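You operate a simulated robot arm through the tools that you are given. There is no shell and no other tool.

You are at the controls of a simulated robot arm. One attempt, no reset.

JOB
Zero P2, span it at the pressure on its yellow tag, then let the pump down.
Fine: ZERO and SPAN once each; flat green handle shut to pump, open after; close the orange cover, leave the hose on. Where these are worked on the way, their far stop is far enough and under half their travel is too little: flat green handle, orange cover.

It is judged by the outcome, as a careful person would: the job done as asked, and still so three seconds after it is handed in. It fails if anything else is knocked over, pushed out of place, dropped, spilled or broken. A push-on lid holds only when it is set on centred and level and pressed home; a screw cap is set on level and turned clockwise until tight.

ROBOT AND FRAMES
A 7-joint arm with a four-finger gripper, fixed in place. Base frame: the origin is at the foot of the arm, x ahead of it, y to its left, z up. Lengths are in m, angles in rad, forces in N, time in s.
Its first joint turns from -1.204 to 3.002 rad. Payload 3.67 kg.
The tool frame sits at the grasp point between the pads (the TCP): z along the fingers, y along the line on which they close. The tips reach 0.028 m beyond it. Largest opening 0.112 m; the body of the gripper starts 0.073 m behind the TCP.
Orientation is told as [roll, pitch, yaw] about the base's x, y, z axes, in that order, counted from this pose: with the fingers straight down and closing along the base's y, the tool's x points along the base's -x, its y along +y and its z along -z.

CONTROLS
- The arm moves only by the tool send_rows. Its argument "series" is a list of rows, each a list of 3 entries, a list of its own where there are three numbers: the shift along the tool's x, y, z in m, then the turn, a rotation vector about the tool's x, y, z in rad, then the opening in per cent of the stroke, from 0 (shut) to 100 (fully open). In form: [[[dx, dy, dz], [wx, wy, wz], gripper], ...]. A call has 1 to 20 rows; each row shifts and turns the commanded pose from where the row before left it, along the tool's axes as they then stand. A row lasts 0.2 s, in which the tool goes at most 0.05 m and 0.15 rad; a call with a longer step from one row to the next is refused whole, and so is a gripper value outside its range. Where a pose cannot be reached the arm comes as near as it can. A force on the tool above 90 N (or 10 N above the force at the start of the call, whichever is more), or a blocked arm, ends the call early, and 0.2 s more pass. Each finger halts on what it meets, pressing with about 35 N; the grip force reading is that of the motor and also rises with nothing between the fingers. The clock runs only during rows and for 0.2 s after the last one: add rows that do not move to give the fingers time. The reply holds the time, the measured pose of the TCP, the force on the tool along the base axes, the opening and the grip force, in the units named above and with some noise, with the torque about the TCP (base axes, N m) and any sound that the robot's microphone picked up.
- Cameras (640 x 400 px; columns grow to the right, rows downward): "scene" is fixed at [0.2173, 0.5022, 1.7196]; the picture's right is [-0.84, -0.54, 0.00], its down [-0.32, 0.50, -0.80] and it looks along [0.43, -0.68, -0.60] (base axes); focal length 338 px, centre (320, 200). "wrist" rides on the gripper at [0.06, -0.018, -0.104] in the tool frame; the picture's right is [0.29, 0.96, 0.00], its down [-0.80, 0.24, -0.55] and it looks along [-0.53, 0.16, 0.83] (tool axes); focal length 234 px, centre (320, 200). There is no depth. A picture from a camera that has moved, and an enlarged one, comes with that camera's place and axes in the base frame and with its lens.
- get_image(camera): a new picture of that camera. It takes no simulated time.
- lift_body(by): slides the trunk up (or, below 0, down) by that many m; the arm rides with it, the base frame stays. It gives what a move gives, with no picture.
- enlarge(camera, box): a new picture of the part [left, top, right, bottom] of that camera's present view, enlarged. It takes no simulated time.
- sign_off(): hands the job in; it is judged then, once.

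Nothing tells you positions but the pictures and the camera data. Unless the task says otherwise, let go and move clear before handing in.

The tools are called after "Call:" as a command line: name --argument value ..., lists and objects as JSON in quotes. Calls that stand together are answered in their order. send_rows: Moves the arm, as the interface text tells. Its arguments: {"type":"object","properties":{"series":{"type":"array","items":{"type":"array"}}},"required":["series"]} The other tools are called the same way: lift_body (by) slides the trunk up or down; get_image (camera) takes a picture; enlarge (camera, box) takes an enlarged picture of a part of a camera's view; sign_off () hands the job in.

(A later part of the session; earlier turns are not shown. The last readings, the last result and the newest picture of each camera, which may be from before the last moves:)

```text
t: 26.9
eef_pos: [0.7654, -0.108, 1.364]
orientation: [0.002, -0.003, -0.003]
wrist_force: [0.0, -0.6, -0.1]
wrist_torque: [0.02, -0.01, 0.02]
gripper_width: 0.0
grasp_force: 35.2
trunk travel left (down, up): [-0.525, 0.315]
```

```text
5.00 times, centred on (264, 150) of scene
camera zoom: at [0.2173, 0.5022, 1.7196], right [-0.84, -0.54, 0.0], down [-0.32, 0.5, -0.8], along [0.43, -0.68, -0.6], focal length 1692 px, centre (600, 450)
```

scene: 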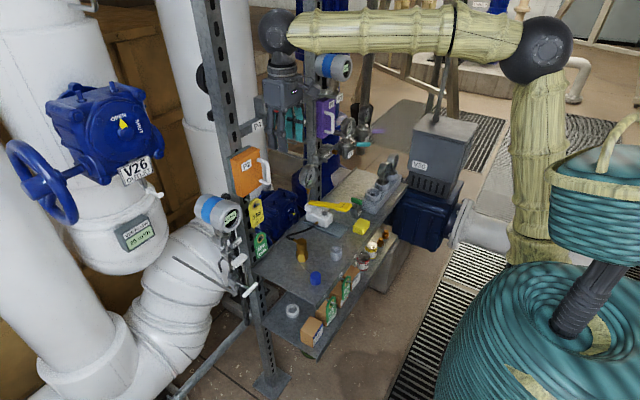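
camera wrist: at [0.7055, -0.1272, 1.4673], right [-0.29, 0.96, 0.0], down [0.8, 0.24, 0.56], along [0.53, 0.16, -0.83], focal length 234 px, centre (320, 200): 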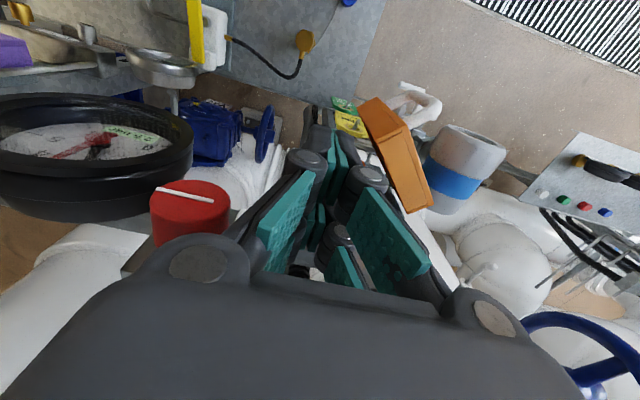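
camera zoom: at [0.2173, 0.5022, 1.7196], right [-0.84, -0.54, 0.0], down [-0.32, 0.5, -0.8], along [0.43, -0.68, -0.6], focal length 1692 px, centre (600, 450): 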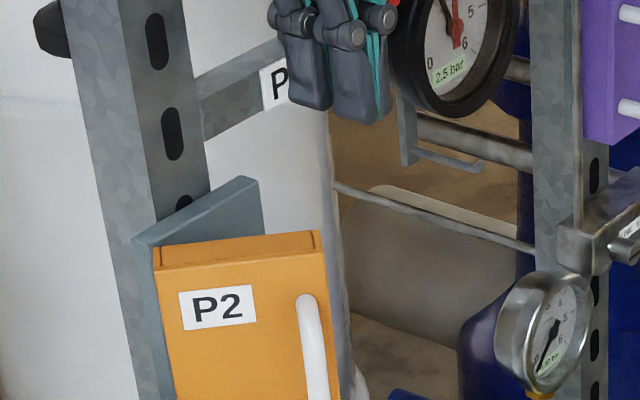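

The red P4 knob at about [0.785, -0.167, 1.38] would foul the gripper body on a descent here, so I'll back off and use a horizontal tool instead. On the way I'll look at the panel behind the cover.

Call:
send_rows --series '[[[0.04, 0, 0], [0, 0, 0], 0], [[0.04, 0, 0], [0, 0, 0], 0], [[0.04, 0, 0], [0, 0, 0], 0], [[0.045, 0, 0], [0, 0, 0], 0], [[0, 0, 0], [0, -0.14, 0], 0], [[0, 0, 0], [0, -0.14, 0], 0], [[0, 0, 0], [0, -0.14, 0], 0], [[0, 0, 0], [0, -0.14, 0], 0], [[0, 0, 0], [0, -0.14, 0], 0], [[0, 0, 0], [0, -0.085, 0], 0], [[0, 0, 0], [0, 0, 0], 0]]'

Call:
get_image --camera "wrist"

```text
t: 29.3
eef_pos: [0.6015, -0.1055, 1.3618]
orientation: [0.002, -0.788, 0.0]
wrist_force: [1.0, -1.4, 0.2]
wrist_torque: [-0.02, 0.0, -0.04]
gripper_width: 0.0
grasp_force: 34.9
trunk travel left (down, up): [-0.525, 0.315]
```

```text
taken
camera wrist: at [0.4862, -0.125, 1.3929], right [-0.2, 0.96, -0.2], down [0.17, 0.24, 0.96], along [0.96, 0.16, -0.21], focal length 234 px, centre (320, 200)
```

wrist: 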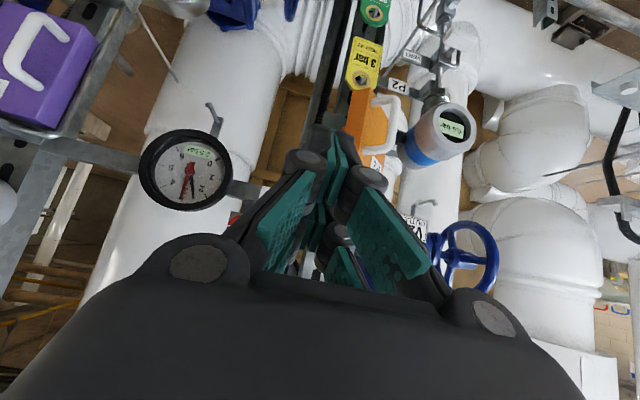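

Call:
enlarge --camera "wrist" --box '[300, 60, 460, 160]'

```text
4.00 times, centred on (380, 110) of wrist
camera zoom: at [0.4862, -0.125, 1.3929], right [-0.2, 0.96, -0.2], down [0.17, 0.24, 0.96], along [0.96, 0.16, -0.21], focal length 937 px, centre (80, 560)
```

zoom: 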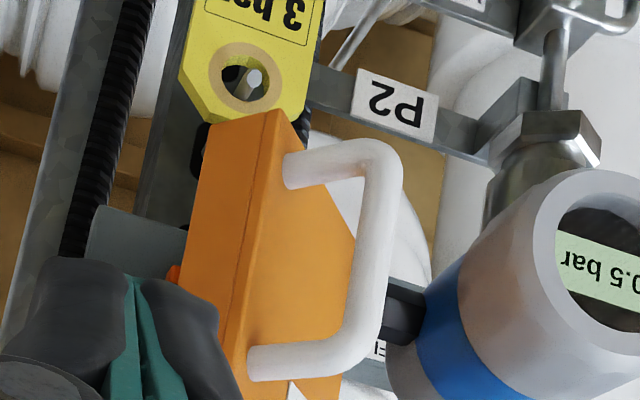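

I can glimpse an orange-red button on the panel behind the cover. Now I go fully horizontal, lower to z≈1.24 and bring the closed fingertips beside the cover's free edge.

Call:
send_rows --series '[[[0, 0, 0], [0, -0.131, 0], 0], [[0, 0, 0], [0, -0.131, 0], 0], [[0, 0, 0], [0, -0.131, 0], 0], [[0, 0, 0], [0, -0.131, 0], 0], [[0, 0, 0], [0, -0.131, 0], 0], [[0, 0, 0], [0, -0.131, 0], 0], [[0.04, 0, 0], [0, 0, 0], 0], [[0.04, 0, 0], [0, 0, 0], 0], [[0.042, 0, 0], [0, 0, 0], 0], [[0, 0, 0.03], [0, 0, 0], 0], [[0, 0, 0.03], [0, 0, 0], 0], [[0, 0, 0], [0, 0, 0], 0]]'

Call:
get_image --camera "wrist"

Call:
enlarge --camera "scene" --box '[200, 110, 328, 190]'

```text
t: 31.9
eef_pos: [0.6729, -0.1016, 1.2465]
orientation: [2.702, -1.569, -2.7]
wrist_force: [-1.5, 0.0, 0.1]
wrist_torque: [-0.03, -0.02, 0.04]
gripper_width: 0.0
grasp_force: 34.9
out of reach, approached as far as the arm can: row 9
trunk travel left (down, up): [-0.525, 0.315]
```

```text
taken
camera wrist: at [0.5689, -0.1205, 1.1861], right [0.0, 0.96, -0.29], down [-0.56, 0.24, 0.8], along [0.83, 0.16, 0.53], focal length 234 px, centre (320, 200)
```

wrist: 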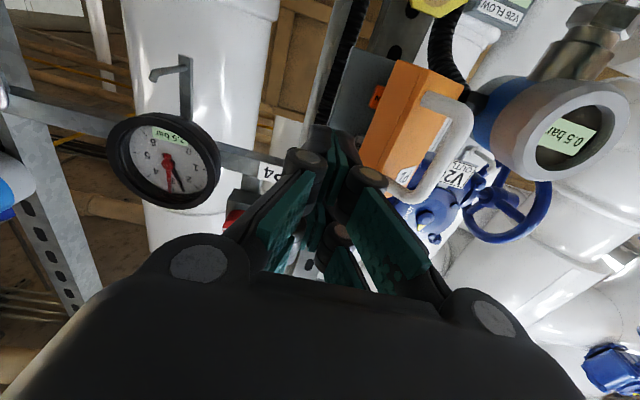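

```text
5.00 times, centred on (264, 150) of scene
camera zoom: at [0.2173, 0.5022, 1.7196], right [-0.84, -0.54, 0.0], down [-0.32, 0.5, -0.8], along [0.43, -0.68, -0.6], focal length 1692 px, centre (600, 450)
```

zoom: 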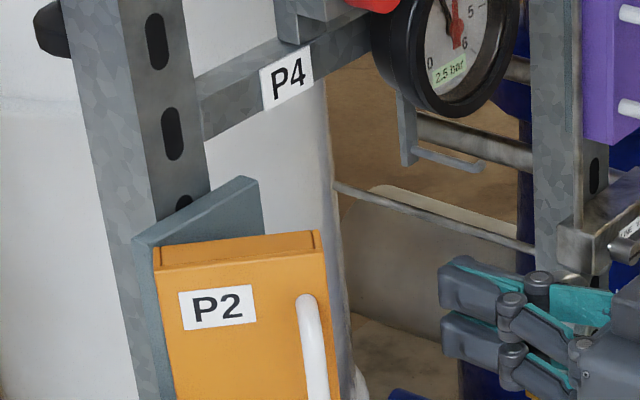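

Call:
enlarge --camera "wrist" --box '[310, 40, 470, 140]'

```text
4.00 times, centred on (390, 90) of wrist
camera zoom: at [0.5689, -0.1205, 1.1861], right [0.0, 0.96, -0.29], down [-0.56, 0.24, 0.8], along [0.83, 0.16, 0.53], focal length 937 px, centre (40, 640)
```

zoom: 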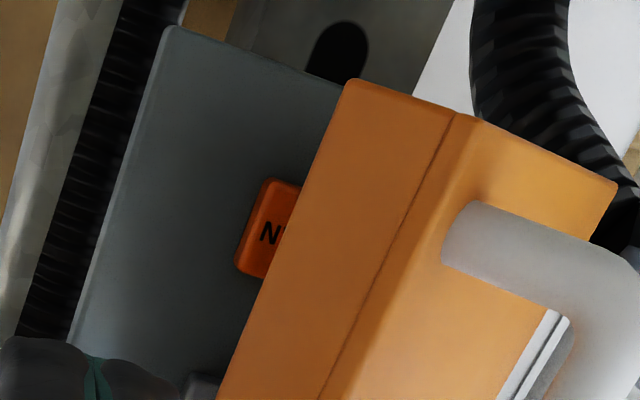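

The lower orange button reads "...N" (upside down in view), so SPAN is the lower one. I'll advance the closed fingertips beside the edge, then sweep toward +y.

Call:
send_rows --series '[[[0, 0, 0.035], [0, 0, 0], 0], [[0, 0, 0.035], [0, 0, 0], 0], [[0, 0, 0], [0, 0, 0], 0]]'

Call:
get_image --camera "wrist"

Call:
enlarge --camera "scene" --box '[200, 110, 328, 190]'

```text
t: 32.7
eef_pos: [0.7411, -0.1026, 1.2449]
orientation: [2.771, -1.569, -2.771]
wrist_force: [0.2, -0.2, 0.3]
wrist_torque: [0.0, 0.0, -0.03]
gripper_width: 0.0001
grasp_force: 35.7
trunk travel left (down, up): [-0.525, 0.315]
```

```text
taken
camera wrist: at [0.6385, -0.1205, 1.1862], right [0.0, 0.96, -0.29], down [-0.56, 0.24, 0.8], along [0.83, 0.16, 0.53], focal length 234 px, centre (320, 200)
```

wrist: 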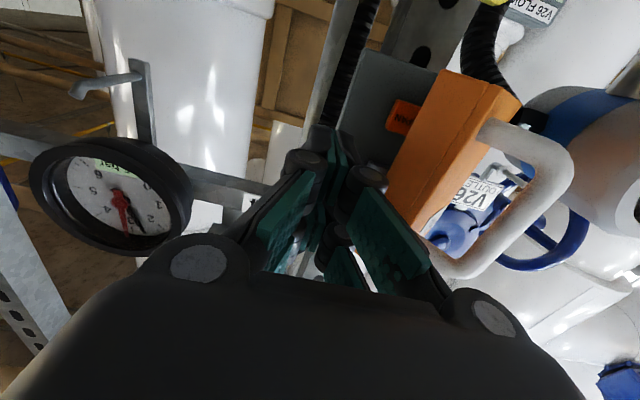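

```text
5.00 times, centred on (264, 150) of scene
camera zoom: at [0.2173, 0.5022, 1.7196], right [-0.84, -0.54, 0.0], down [-0.32, 0.5, -0.8], along [0.43, -0.68, -0.6], focal length 1692 px, centre (600, 450)
```

zoom: 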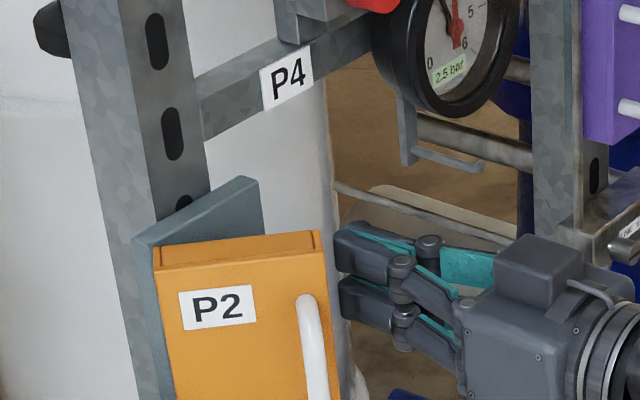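

Before sweeping, let me look at the finger shape closely to know what part will make contact.

Call:
enlarge --camera "scene" --box '[250, 140, 330, 190]'

Call:
enlarge --camera "wrist" --box '[260, 110, 420, 210]'

```text
8.00 times, centred on (290, 165) of scene
camera zoom: at [0.2173, 0.5022, 1.7196], right [-0.84, -0.54, 0.0], down [-0.32, 0.5, -0.8], along [0.43, -0.68, -0.6], focal length 2708 px, centre (560, 480)
```

zoom: 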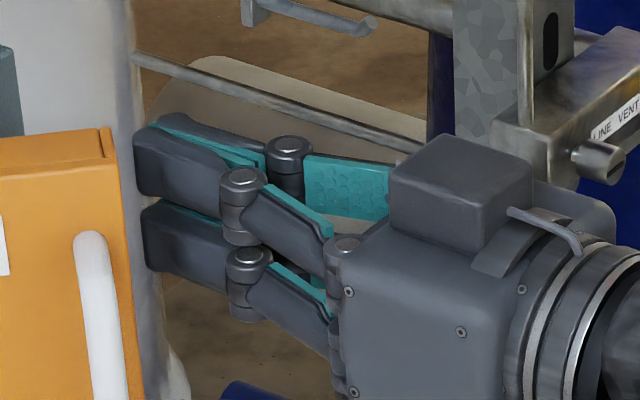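

```text
4.00 times, centred on (340, 160) of wrist
camera zoom: at [0.6385, -0.1205, 1.1862], right [0.0, 0.96, -0.29], down [-0.56, 0.24, 0.8], along [0.83, 0.16, 0.53], focal length 937 px, centre (240, 360)
```

zoom: 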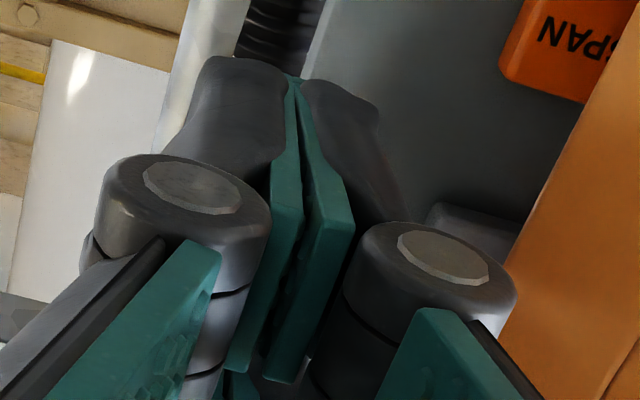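

SPAN is confirmed. Sweeping the closed fingers toward +y to push the cover further open.

Call:
send_rows --series '[[[0, 0.01, 0], [0, 0, 0], 0], [[0, 0.01, 0], [0, 0, 0], 0], [[0, 0.01, 0], [0, 0, 0], 0], [[0, 0.01, 0], [0, 0, 0], 0], [[0, 0.01, 0], [0, 0, 0], 0]]'

Call:
get_image --camera "wrist"

Call:
enlarge --camera "scene" --box '[200, 110, 328, 190]'

```text
t: 33.9
eef_pos: [0.741, -0.0762, 1.2461]
orientation: [1.51, -1.552, -1.511]
wrist_force: [-45.3, -40.3, -27.2]
wrist_torque: [-0.81, 0.4, 0.27]
gripper_width: 0.0002
grasp_force: 35.5
trunk travel left (down, up): [-0.525, 0.315]
```

```text
taken
camera wrist: at [0.6364, -0.0928, 1.1862], right [0.0, 0.96, -0.27], down [-0.55, 0.23, 0.8], along [0.83, 0.15, 0.53], focal length 234 px, centre (320, 200)
```

wrist: 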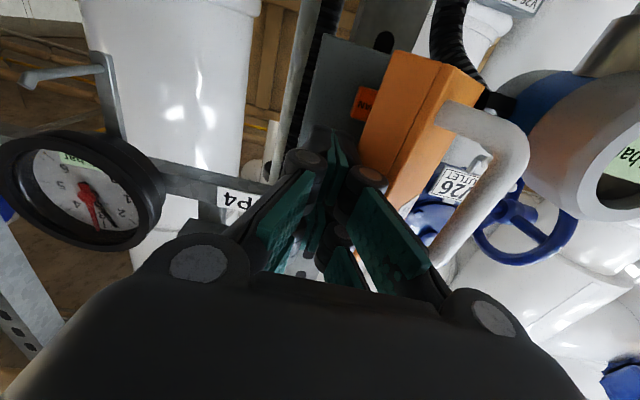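

```text
5.00 times, centred on (264, 150) of scene
camera zoom: at [0.2173, 0.5022, 1.7196], right [-0.84, -0.54, 0.0], down [-0.32, 0.5, -0.8], along [0.43, -0.68, -0.6], focal length 1692 px, centre (600, 450)
```

zoom: 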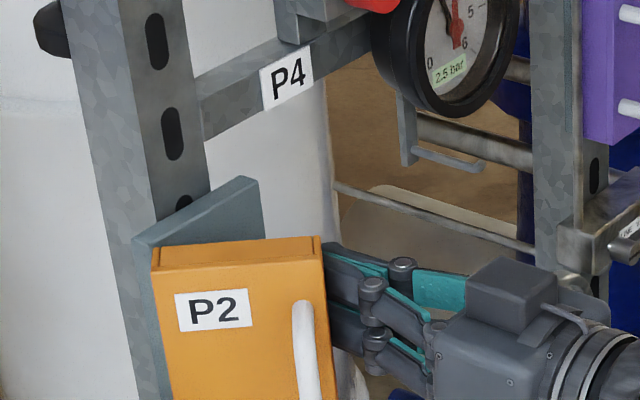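

The knuckles jam on the cover's side face, whose force line passes through the hinge. I'll back out, yaw the tool about 40° so the tips hook behind the cover's back corner, and push in that direction.

Call:
send_rows --series '[[[0, -0.025, 0], [0, 0, 0], 0], [[0, -0.025, 0], [0, 0, 0], 0], [[0, 0, -0.03], [0, 0, 0], 0], [[0, 0, -0.03], [0, 0, 0], 0], [[0, 0, 0], [-0.14, 0, 0], 0], [[0, 0, 0], [-0.14, 0, 0], 0], [[0, 0, 0], [-0.14, 0, 0], 0], [[0, 0, 0], [-0.14, 0, 0], 0], [[0, 0, 0], [-0.14, 0, 0], 0], [[0, -0.033, 0], [0, 0, 0], 0], [[0, 0, 0], [0, 0, 0], 0]]'

Call:
get_image --camera "wrist"

Call:
enlarge --camera "wrist" --box '[200, 60, 360, 160]'

Call:
enlarge --camera "scene" --box '[200, 110, 328, 190]'

```text
t: 36.3
eef_pos: [0.7051, -0.1276, 1.2463]
orientation: [-2.944, -1.57, -2.641]
wrist_force: [-0.7, -0.5, -0.2]
wrist_torque: [0.0, -0.02, 0.01]
gripper_width: 0.0
grasp_force: 35.1
trunk travel left (down, up): [-0.525, 0.315]
```

```text
taken
camera wrist: at [0.637, -0.2095, 1.1861], right [-0.62, 0.73, -0.29], down [-0.58, -0.17, 0.8], along [0.53, 0.66, 0.53], focal length 234 px, centre (320, 200)
```

wrist: 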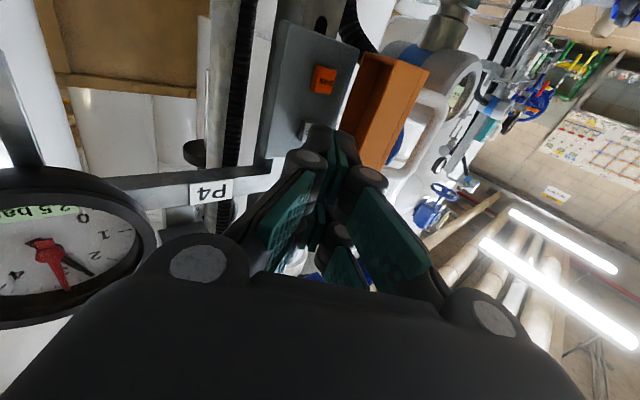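

```text
4.00 times, centred on (280, 110) of wrist
camera zoom: at [0.637, -0.2095, 1.1861], right [-0.62, 0.73, -0.29], down [-0.58, -0.17, 0.8], along [0.53, 0.66, 0.53], focal length 937 px, centre (480, 560)
```

zoom: 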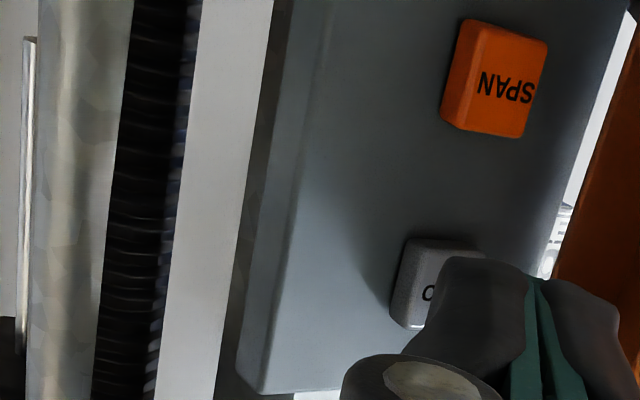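

```text
5.00 times, centred on (264, 150) of scene
camera zoom: at [0.2173, 0.5022, 1.7196], right [-0.84, -0.54, 0.0], down [-0.32, 0.5, -0.8], along [0.43, -0.68, -0.6], focal length 1692 px, centre (600, 450)
```

zoom: 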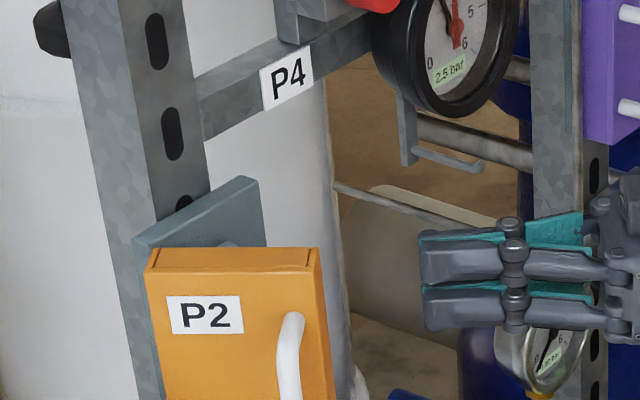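

The earlier push did help: the cover is now near 1.0 rad. I can see ZERO (grey, upper, ~[0.80, -0.052, 1.258]) and SPAN (orange, lower, ~[0.80, -0.053, 1.21]). Continue pushing the cover open with the angled fingers, away from the panel.

Call:
send_rows --series '[[[0, 0, 0.025], [0, 0, 0], 0], [[0, 0, 0.025], [0, 0, 0], 0], [[0, 0.01, 0], [0, 0, 0], 0], [[0, 0.01, 0], [0, 0, 0], 0], [[0, 0.01, 0], [0, 0, 0], 0], [[0, 0.01, 0], [0, 0, 0], 0], [[0, 0.01, 0], [0, 0, 0], 0]]'

Call:
enlarge --camera "scene" --box '[200, 110, 328, 190]'

```text
t: 37.9
eef_pos: [0.7104, -0.0566, 1.2448]
orientation: [-3.13, -1.57, -2.453]
wrist_force: [0.2, 0.2, -0.8]
wrist_torque: [0.0, -0.04, 0.0]
gripper_width: 0.0001
grasp_force: 35.1
trunk travel left (down, up): [-0.525, 0.315]
```

```text
5.00 times, centred on (264, 150) of scene
camera zoom: at [0.2173, 0.5022, 1.7196], right [-0.84, -0.54, 0.0], down [-0.32, 0.5, -0.8], along [0.43, -0.68, -0.6], focal length 1692 px, centre (600, 450)
```

zoom: 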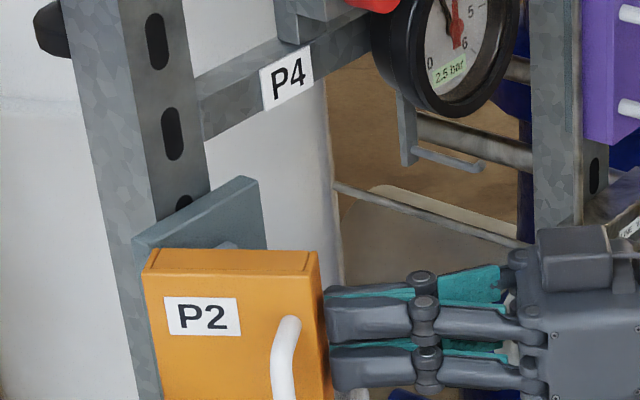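

Call:
get_image --camera "wrist"

Call:
enlarge --camera "wrist" --box '[260, 60, 420, 160]'

Call:
enlarge --camera "scene" --box '[220, 140, 300, 190]'

```text
taken
camera wrist: at [0.6427, -0.1384, 1.1858], right [-0.62, 0.73, -0.29], down [-0.58, -0.17, 0.8], along [0.53, 0.66, 0.53], focal length 234 px, centre (320, 200)
```

wrist: 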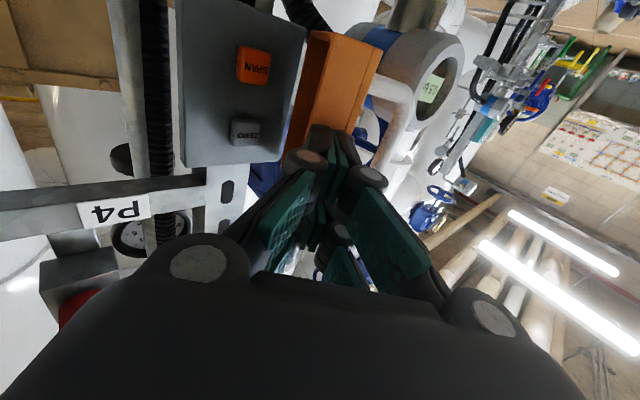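

```text
4.00 times, centred on (340, 110) of wrist
camera zoom: at [0.6427, -0.1384, 1.1858], right [-0.62, 0.73, -0.29], down [-0.58, -0.17, 0.8], along [0.53, 0.66, 0.53], focal length 937 px, centre (240, 560)
```

zoom: 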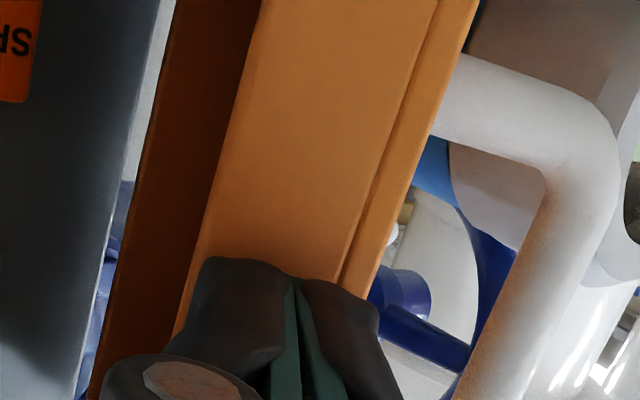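

```text
8.00 times, centred on (260, 165) of scene
camera zoom: at [0.2173, 0.5022, 1.7196], right [-0.84, -0.54, 0.0], down [-0.32, 0.5, -0.8], along [0.43, -0.68, -0.6], focal length 2708 px, centre (800, 480)
```

zoom: 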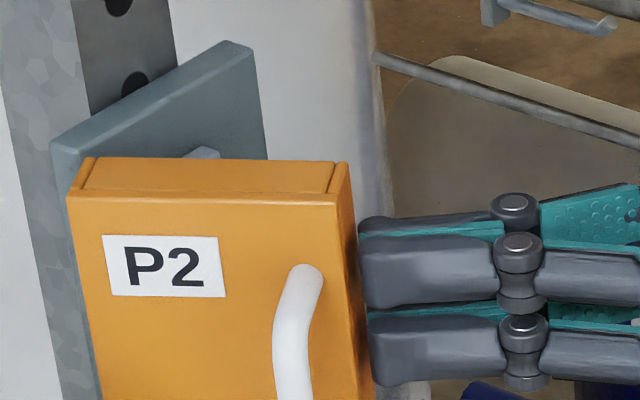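

I see both buttons and the inside of the cover clearly; the finger passed just outside the free corner (about [0.748, -0.047]). I'll back off, insert a bit deeper (still clear of the buttons), and sweep again.

Call:
send_rows --series '[[[0, -0.025, 0], [0, 0, 0], 0], [[0, -0.025, 0], [0, 0, 0], 0], [[0, 0, 0.024], [0, 0, 0], 0], [[0, 0.01, 0], [0, 0, 0], 0], [[0, 0.01, 0.001], [0, 0, 0], 0], [[0, 0.01, 0.003], [0, 0, 0], 0], [[0, 0.01, 0.003], [0, 0, 0], 0], [[0, 0.01, 0.003], [0, 0, 0], 0]]'

Call:
enlarge --camera "scene" --box '[200, 110, 328, 190]'

Call:
get_image --camera "wrist"

```text
t: 39.7
eef_pos: [0.7365, -0.0367, 1.2468]
orientation: [-3.008, -1.571, -2.574]
wrist_force: [0.1, -0.3, 0.5]
wrist_torque: [-0.02, 0.0, 0.01]
gripper_width: 0.0
grasp_force: 34.9
trunk travel left (down, up): [-0.525, 0.315]
```

```text
5.00 times, centred on (264, 150) of scene
camera zoom: at [0.2173, 0.5022, 1.7196], right [-0.84, -0.54, 0.0], down [-0.32, 0.5, -0.8], along [0.43, -0.68, -0.6], focal length 1692 px, centre (600, 450)
```

zoom: 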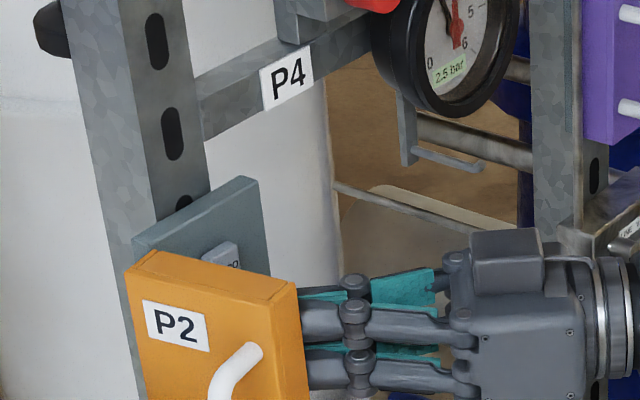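

```text
taken
camera wrist: at [0.6693, -0.1168, 1.1864], right [-0.62, 0.73, -0.29], down [-0.58, -0.17, 0.8], along [0.53, 0.66, 0.53], focal length 234 px, centre (320, 200)
```

wrist: 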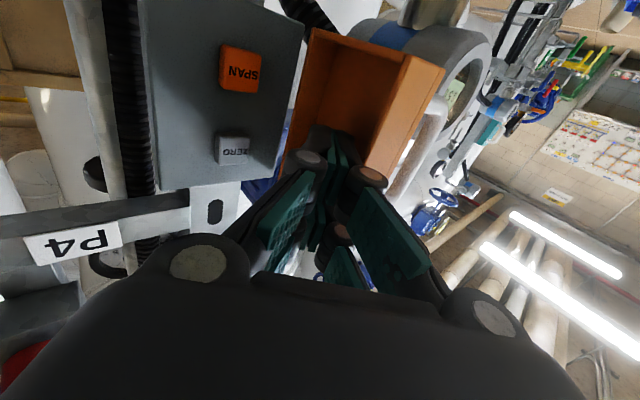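

The cover now swings easily to about 1.4 rad. A couple more small steps, watching forces near the transmitter.

Call:
send_rows --series '[[[0, 0.006, 0.002], [0, 0, 0], 0], [[0, 0.006, 0.002], [0, 0, 0], 0]]'

Call:
enlarge --camera "scene" --box '[180, 130, 308, 210]'

Call:
enlarge --camera "wrist" --box '[260, 20, 500, 170]'

```text
t: 40.3
eef_pos: [0.7336, -0.0274, 1.2455]
orientation: [2.459, -1.569, -1.761]
wrist_force: [5.9, -13.8, 1.1]
wrist_torque: [-0.01, -0.04, -0.03]
gripper_width: 0.0
grasp_force: 34.9
trunk travel left (down, up): [-0.525, 0.315]
```

```text
5.00 times, centred on (244, 170) of scene
camera zoom: at [0.2173, 0.5022, 1.7196], right [-0.84, -0.54, 0.0], down [-0.32, 0.5, -0.8], along [0.43, -0.68, -0.6], focal length 1692 px, centre (700, 350)
```

zoom: 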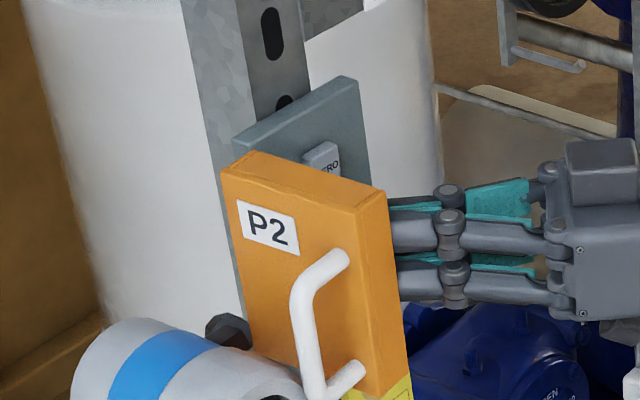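

```text
2.67 times, centred on (380, 95) of wrist
camera zoom: at [0.6661, -0.1082, 1.1854], right [-0.61, 0.74, -0.29], down [-0.58, -0.17, 0.8], along [0.54, 0.66, 0.53], focal length 624 px, centre (160, 480)
```

zoom: 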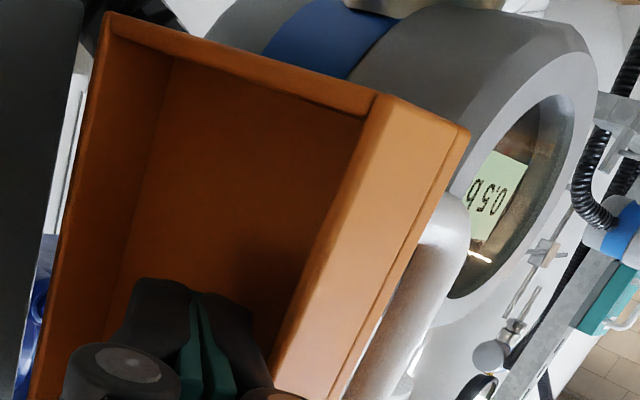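

The cover is now nearly 90° open and meeting resistance, so I stop there, back out and square the tool up in front of the ZERO button.

Call:
send_rows --series '[[[0, -0.012, 0], [0, 0, 0], 0], [[0, -0.02, -0.02], [0, 0, 0], 0], [[0, 0, -0.035], [0, 0, 0], 0], [[0, 0, -0.02], [0.14, 0, 0], 0], [[0, 0, 0], [0.14, 0, 0], 0], [[0, 0, 0], [0.14, 0, 0], 0], [[0, 0, 0], [0.14, 0, 0], 0], [[0, 0, 0], [0.14, 0, 0], 0], [[0, 0, 0], [0, 0, 0], 0]]'

Call:
get_image --camera "wrist"

Call:
enlarge --camera "scene" --box '[180, 130, 308, 210]'

```text
t: 42.3
eef_pos: [0.6949, -0.0974, 1.2453]
orientation: [2.142, -1.57, -2.144]
wrist_force: [-0.5, 0.3, 0.0]
wrist_torque: [0.01, 0.01, 0.03]
gripper_width: 0.0
grasp_force: 34.8
trunk travel left (down, up): [-0.525, 0.315]
```

```text
taken
camera wrist: at [0.5912, -0.116, 1.1857], right [0.0, 0.96, -0.29], down [-0.55, 0.24, 0.8], along [0.83, 0.16, 0.53], focal length 234 px, centre (320, 200)
```

wrist: 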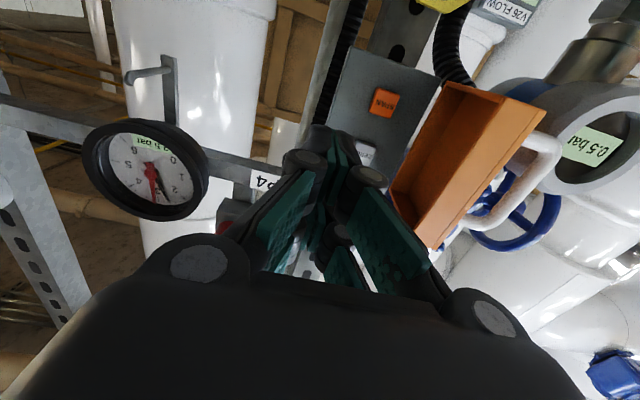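

```text
5.00 times, centred on (244, 170) of scene
camera zoom: at [0.2173, 0.5022, 1.7196], right [-0.84, -0.54, 0.0], down [-0.32, 0.5, -0.8], along [0.43, -0.68, -0.6], focal length 1692 px, centre (700, 350)
```

zoom: 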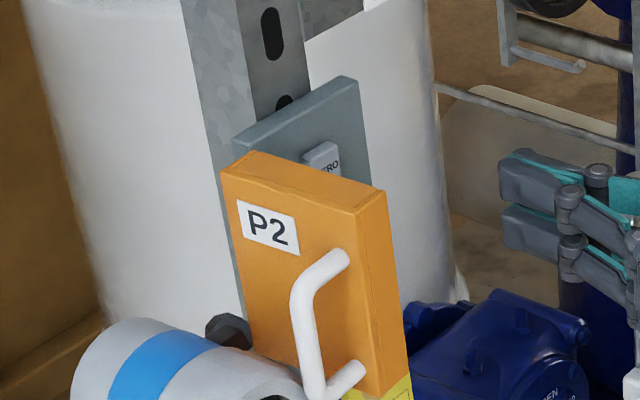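

Cover stays open and both buttons are reachable. Align with ZERO, aiming slightly high so only ZERO can be touched, and stop short of it.

Call:
send_rows --series '[[[-0.0147, 0.023, 0], [0, 0, 0], 0], [[0, 0.0234, 0], [0, 0, 0], 0], [[0, 0, 0.025], [0, 0, 0], 0], [[0, 0, 0.025], [0, 0, 0], 0], [[0, 0, 0], [0, 0, 0], 0]]'

Call:
get_image --camera "wrist"

Call:
enlarge --camera "scene" --box '[210, 130, 290, 180]'

Call:
enlarge --camera "wrist" --box '[280, 60, 440, 160]'

```text
t: 43.5
eef_pos: [0.7458, -0.05, 1.2615]
orientation: [2.281, -1.567, -2.282]
wrist_force: [0.3, 0.0, 0.5]
wrist_torque: [-0.03, -0.02, -0.02]
gripper_width: 0.0001
grasp_force: 35.4
trunk travel left (down, up): [-0.525, 0.315]
```

```text
taken
camera wrist: at [0.6418, -0.0679, 1.2012], right [0.0, 0.96, -0.29], down [-0.55, 0.24, 0.8], along [0.83, 0.16, 0.53], focal length 234 px, centre (320, 200)
```

wrist: 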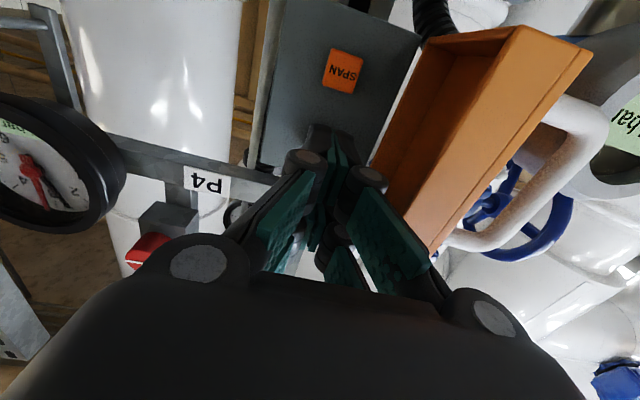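

```text
8.00 times, centred on (250, 155) of scene
camera zoom: at [0.2173, 0.5022, 1.7196], right [-0.84, -0.54, 0.0], down [-0.32, 0.5, -0.8], along [0.43, -0.68, -0.6], focal length 2708 px, centre (880, 560)
```

zoom: 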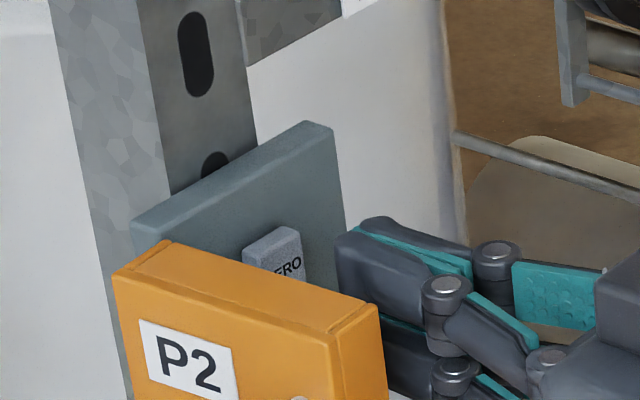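

```text
4.00 times, centred on (360, 110) of wrist
camera zoom: at [0.6418, -0.0679, 1.2012], right [0.0, 0.96, -0.29], down [-0.55, 0.24, 0.8], along [0.83, 0.16, 0.53], focal length 937 px, centre (160, 560)
```

zoom: 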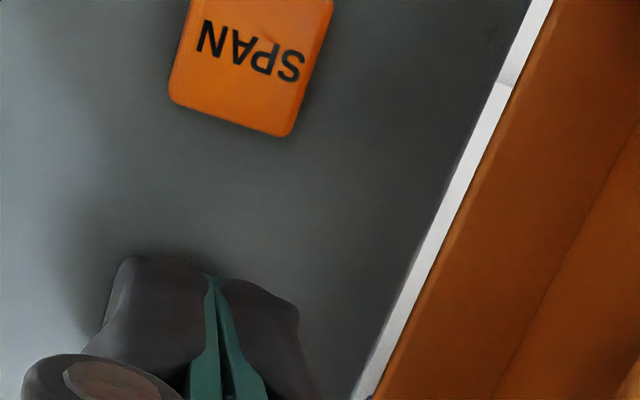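

ZERO lines up with the fingertips. Approach in small steps until contact and click.

Call:
send_rows --series '[[[0, 0, 0.008], [0, 0, 0], 0], [[0, 0, 0.006], [0, 0, 0], 0], [[0, 0, 0.003], [0, 0, 0], 0], [[0, 0, 0.003], [0, 0, 0], 0]]'

Call:
enlarge --camera "scene" --box '[210, 130, 290, 180]'

```text
t: 44.5
eef_pos: [0.7659, -0.0504, 1.26]
orientation: [2.55, -1.569, -2.549]
wrist_force: [0.0, 1.1, 0.7]
wrist_torque: [0.0, -0.02, 0.01]
gripper_width: 0.0
grasp_force: 34.7
trunk travel left (down, up): [-0.525, 0.315]
```

```text
8.00 times, centred on (250, 155) of scene
camera zoom: at [0.2173, 0.5022, 1.7196], right [-0.84, -0.54, 0.0], down [-0.32, 0.5, -0.8], along [0.43, -0.68, -0.6], focal length 2708 px, centre (880, 560)
```

zoom: 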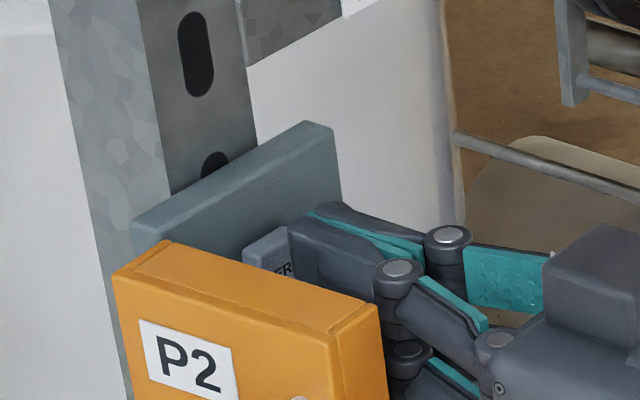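

Call:
send_rows --series '[[[0, 0, 0.003], [0, 0, 0], 0], [[0, 0, 0.003], [0, 0, 0], 0]]'

```text
t: 45.1
eef_pos: [0.7716, -0.0508, 1.2598]
orientation: [2.679, -1.57, -2.68]
wrist_force: [-0.3, 0.5, 0.3]
wrist_torque: [-0.02, 0.0, 0.0]
gripper_width: 0.0
grasp_force: 34.7
trunk travel left (down, up): [-0.525, 0.315]
```

Call:
send_rows --series '[[[0, 0, 0.002], [0, 0, 0], 0], [[0, 0, 0.002], [0, 0, 0], 0]]'

Call:
enlarge --camera "scene" --box '[210, 130, 290, 180]'

```text
t: 45.7
eef_pos: [0.7748, -0.0498, 1.2608]
orientation: [2.433, -1.57, -2.434]
wrist_force: [-0.4, -0.5, -0.4]
wrist_torque: [0.01, 0.01, 0.02]
gripper_width: 0.0
grasp_force: 34.9
trunk travel left (down, up): [-0.525, 0.315]
```

```text
8.00 times, centred on (250, 155) of scene
camera zoom: at [0.2173, 0.5022, 1.7196], right [-0.84, -0.54, 0.0], down [-0.32, 0.5, -0.8], along [0.43, -0.68, -0.6], focal length 2708 px, centre (880, 560)
```

zoom: 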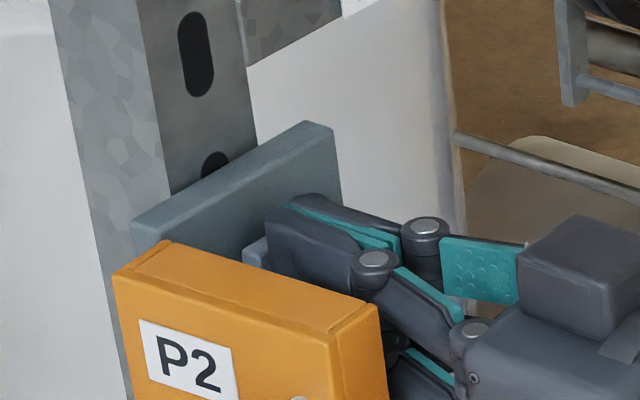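

Call:
send_rows --series '[[[0, 0, 0.002], [0, 0, 0], 0], [[0, 0, 0.002], [0, 0, 0], 0]]'

```text
t: 46.3
eef_pos: [0.7791, -0.0492, 1.2598]
orientation: [2.924, -1.571, -2.924]
wrist_force: [-0.4, 0.1, 0.1]
wrist_torque: [0.01, -0.05, 0.01]
gripper_width: 0.0
grasp_force: 35.0
trunk travel left (down, up): [-0.525, 0.315]
```

Call:
send_rows --series '[[[0, 0, 0.002], [0, 0, 0], 0], [[0, 0, 0.002], [0, 0, 0], 0]]'

Call:
enlarge --camera "scene" --box '[210, 130, 290, 180]'

Call:
get_image --camera "wrist"

```text
t: 46.9
eef_pos: [0.7838, -0.05, 1.2607]
orientation: [2.501, -1.568, -2.5]
wrist_force: [-2.2, 0.3, -0.2]
wrist_torque: [0.0, -0.01, 0.04]
gripper_width: 0.0062
grasp_force: 35.3
trunk travel left (down, up): [-0.525, 0.315]
heard: click
```

```text
8.00 times, centred on (250, 155) of scene
camera zoom: at [0.2173, 0.5022, 1.7196], right [-0.84, -0.54, 0.0], down [-0.32, 0.5, -0.8], along [0.43, -0.68, -0.6], focal length 2708 px, centre (880, 560)
```

zoom: 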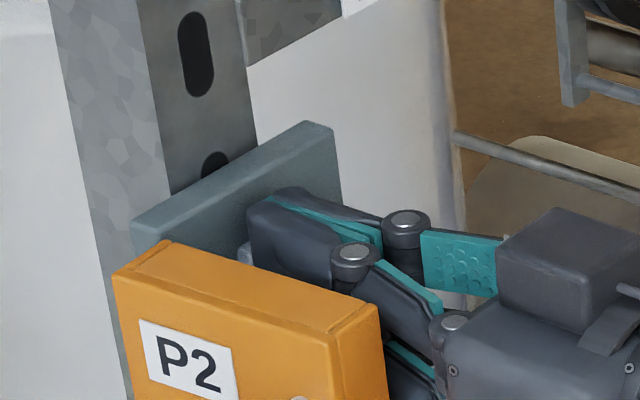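

```text
taken
camera wrist: at [0.6794, -0.0682, 1.2008], right [0.0, 0.96, -0.29], down [-0.55, 0.24, 0.8], along [0.83, 0.16, 0.53], focal length 234 px, centre (320, 200)
```

wrist: 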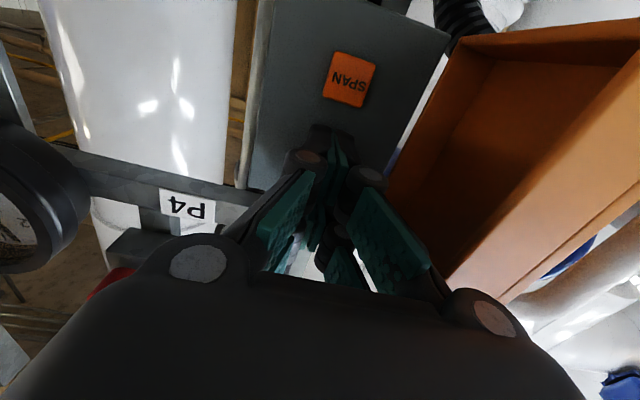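

A click was heard. Back straight out and read P2's display.

Call:
send_rows --series '[[[0, 0, -0.01], [0, 0, 0], 0], [[0, 0, -0.03], [0, 0, 0], 0], [[0, 0, -0.03], [0, 0, 0], 0], [[0, 0, 0], [0, 0, 0], 0]]'

Call:
enlarge --camera "scene" --box '[180, 180, 260, 230]'

Call:
get_image --camera "wrist"

```text
t: 47.9
eef_pos: [0.7132, -0.0501, 1.2606]
orientation: [2.333, -1.571, -2.334]
wrist_force: [0.8, -0.2, -0.1]
wrist_torque: [0.02, 0.01, 0.02]
gripper_width: 0.0
grasp_force: 35.5
trunk travel left (down, up): [-0.525, 0.315]
```

```text
8.00 times, centred on (220, 205) of scene
camera zoom: at [0.2173, 0.5022, 1.7196], right [-0.84, -0.54, 0.0], down [-0.32, 0.5, -0.8], along [0.43, -0.68, -0.6], focal length 2708 px, centre (1120, 160)
```

zoom: 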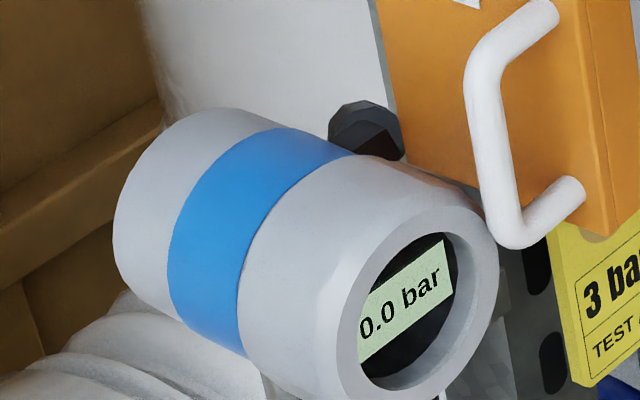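

```text
taken
camera wrist: at [0.6094, -0.0694, 1.2008], right [0.0, 0.96, -0.29], down [-0.55, 0.24, 0.8], along [0.83, 0.16, 0.53], focal length 234 px, centre (320, 200)
```

wrist: 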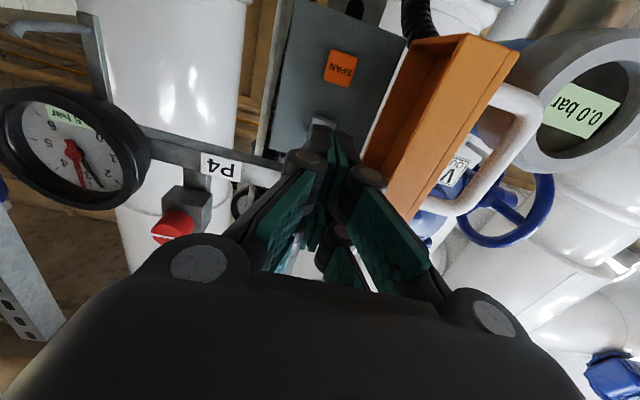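

P2 now reads 0.0 bar, so ZERO took. Next is the pump side: retreat, tilt the tool, and move over to look at the bench's green VENT handle, pump lever and gauge.

Call:
send_rows --series '[[[0, 0, -0.03], [0, 0, 0], 0], [[0, 0, -0.03], [0, 0, 0], 0], [[0, 0, 0], [0, 0.13, 0], 0], [[0, 0, 0], [0, 0.13, 0], 0], [[0, 0, 0], [0, 0.13, 0], 0], [[0, 0, 0], [0, 0.13, 0], 0], [[0, 0, 0], [0, 0.13, 0], 0], [[0, 0, 0], [0, 0.135, 0], 0], [[0.03, 0, -0.03], [0, 0, 0], 0], [[0.03, 0, -0.03], [0, 0, 0], 0], [[0, -0.04, 0], [0, 0, 0], 0], [[0, -0.04, 0], [0, 0, 0], 0], [[0, -0.04, 0], [0, 0, 0], 0], [[0, -0.04, 0], [0, 0, 0], 0], [[0, -0.04, 0], [0, 0, 0], 0], [[0, -0.04, 0], [0, 0, 0], 0], [[0, -0.04, 0], [0, 0, 0], 0], [[0, 0, 0], [0, 0, 0], 0]]'

Call:
get_image --camera "wrist"

Call:
get_image --camera "scene"

```text
t: 51.7
eef_pos: [0.5687, -0.3289, 1.259]
orientation: [-0.002, -0.787, 0.002]
wrist_force: [-0.5, 0.3, -1.3]
wrist_torque: [-0.01, 0.01, 0.01]
gripper_width: 0.0001
grasp_force: 35.7
trunk travel left (down, up): [-0.525, 0.315]
```

```text
taken
camera wrist: at [0.453, -0.348, 1.2912], right [-0.2, 0.96, -0.2], down [0.17, 0.24, 0.96], along [0.96, 0.16, -0.21], focal length 234 px, centre (320, 200)
```

wrist: 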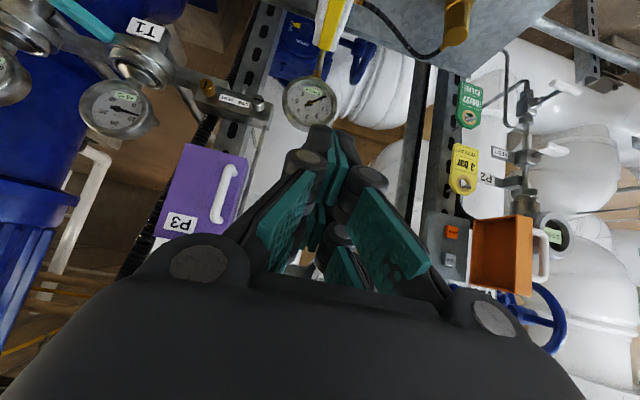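

```text
taken
```

scene: 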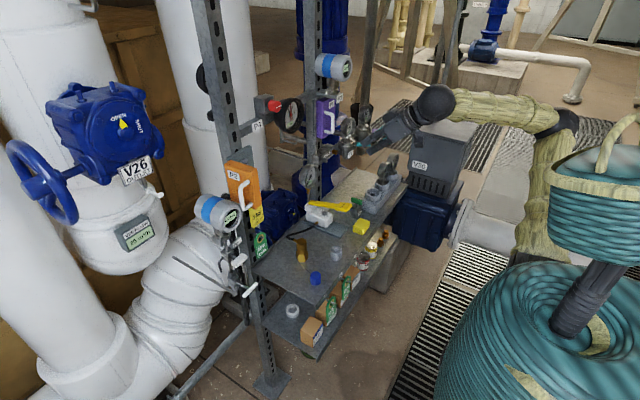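

Call:
send_rows --series '[[[0, 0, 0], [0, 0.13, 0], 0], [[0, 0, 0], [0, 0.13, 0], 0], [[0, 0, 0], [0, 0.13, 0], 0], [[0, 0, 0], [0, 0.13, 0], 0], [[0, 0, 0], [0, 0.13, 0], 0], [[0, 0, 0], [0, 0.137, 0], 0], [[0, 0, 0], [0, 0, 0], 0]]'

Call:
get_image --camera "wrist"

Call:
enlarge --camera "wrist" --box '[60, 0, 300, 150]'

Call:
enlarge --camera "wrist" --box '[200, 0, 440, 150]'

```text
t: 53.3
eef_pos: [0.5674, -0.3321, 1.2591]
orientation: [0.003, 0.001, -0.001]
wrist_force: [0.2, -0.9, -0.3]
wrist_torque: [-0.01, 0.0, 0.01]
gripper_width: 0.0
grasp_force: 36.0
trunk travel left (down, up): [-0.525, 0.315]
```

```text
taken
camera wrist: at [0.5087, -0.3501, 1.3641], right [-0.29, 0.96, 0.0], down [0.8, 0.24, 0.55], along [0.53, 0.16, -0.83], focal length 234 px, centre (320, 200)
```

wrist: 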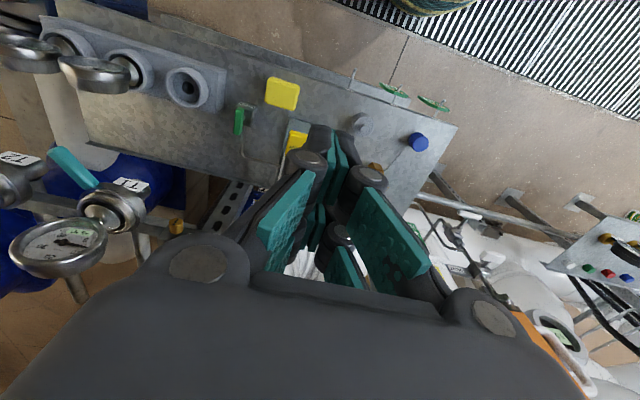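

```text
2.67 times, centred on (180, 75) of wrist
camera zoom: at [0.5087, -0.3501, 1.3641], right [-0.29, 0.96, 0.0], down [0.8, 0.24, 0.55], along [0.53, 0.16, -0.83], focal length 624 px, centre (693, 533)
```

zoom: 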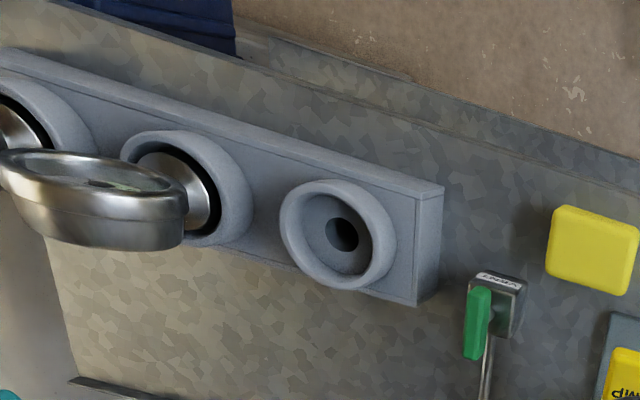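

```text
2.67 times, centred on (320, 75) of wrist
camera zoom: at [0.5087, -0.3501, 1.3641], right [-0.29, 0.96, 0.0], down [0.8, 0.24, 0.55], along [0.53, 0.16, -0.83], focal length 624 px, centre (320, 533)
```

zoom: 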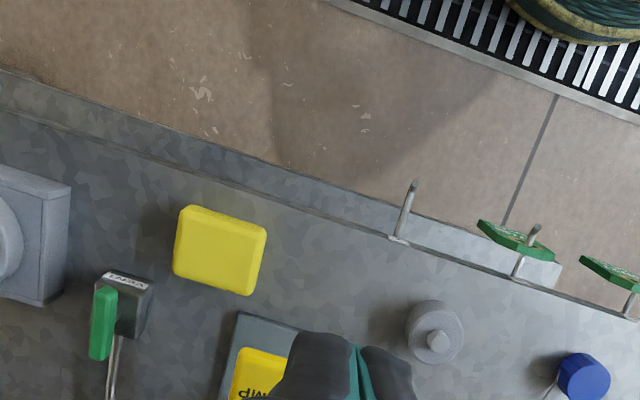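

The green flat handle lies in line with its pipe (open), at about [0.656, -0.455, 0.94]. I'll move above it with the tool down, then lower the trunk and check alignment.

Call:
send_rows --series '[[[-0.022, -0.03, 0], [0, 0, 0], 0], [[-0.022, -0.03, 0], [0, 0, 0], 20], [[-0.022, -0.03, 0], [0, 0, 0], 40], [[-0.022, -0.032, 0], [0, 0, 0], 50], [[0, 0, 0], [0, 0, 0], 50], [[0, 0, 0], [0, 0, 0], 50]]'

Call:
lift_body --by -0.22

Call:
get_image --camera "wrist"

Call:
enlarge --camera "wrist" --box '[240, 100, 400, 200]'

Call:
get_image --camera "scene"

```text
t: 54.7
eef_pos: [0.6554, -0.4526, 1.2591]
orientation: [-0.001, 0.0, 0.0]
wrist_force: [0.0, -0.5, 0.5]
wrist_torque: [-0.02, 0.03, 0.01]
gripper_width: 0.056
grasp_force: 0.0
trunk travel left (down, up): [-0.525, 0.315]
```

```text
t: 57.1
eef_pos: [0.6551, -0.4527, 1.0389]
orientation: [0.0, 0.001, 0.003]
wrist_force: [-0.3, -0.3, -0.4]
wrist_torque: [0.0, 0.01, -0.01]
gripper_width: 0.0557
grasp_force: 0.0
trunk travel left (down, up): [-0.305, 0.535]
```

```text
taken
camera wrist: at [0.5961, -0.4708, 1.1435], right [-0.29, 0.96, 0.0], down [0.8, 0.24, 0.55], along [0.53, 0.16, -0.83], focal length 234 px, centre (320, 200)
```

wrist: 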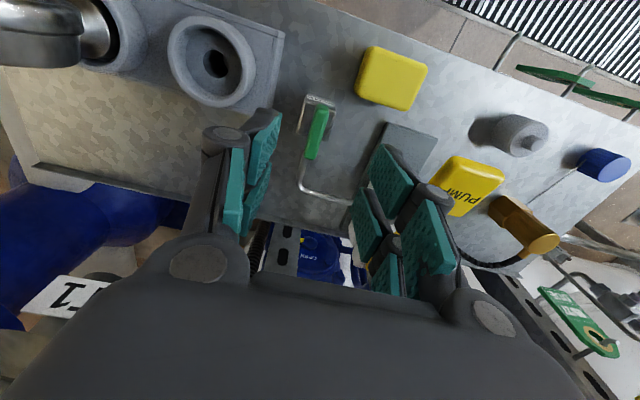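

```text
4.00 times, centred on (320, 150) of wrist
camera zoom: at [0.5961, -0.4708, 1.1435], right [-0.29, 0.96, 0.0], down [0.8, 0.24, 0.55], along [0.53, 0.16, -0.83], focal length 937 px, centre (320, 400)
```

zoom: 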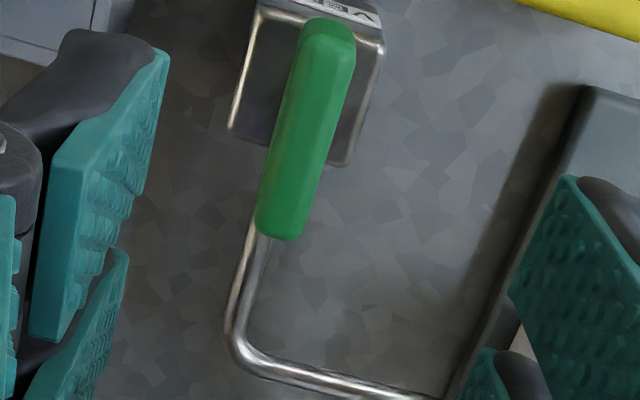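

```text
taken
```

scene: 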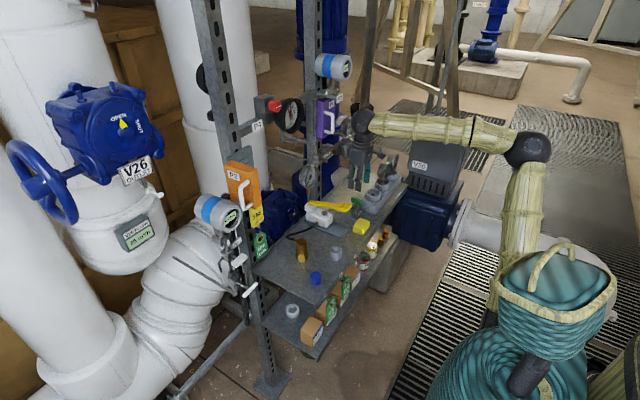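

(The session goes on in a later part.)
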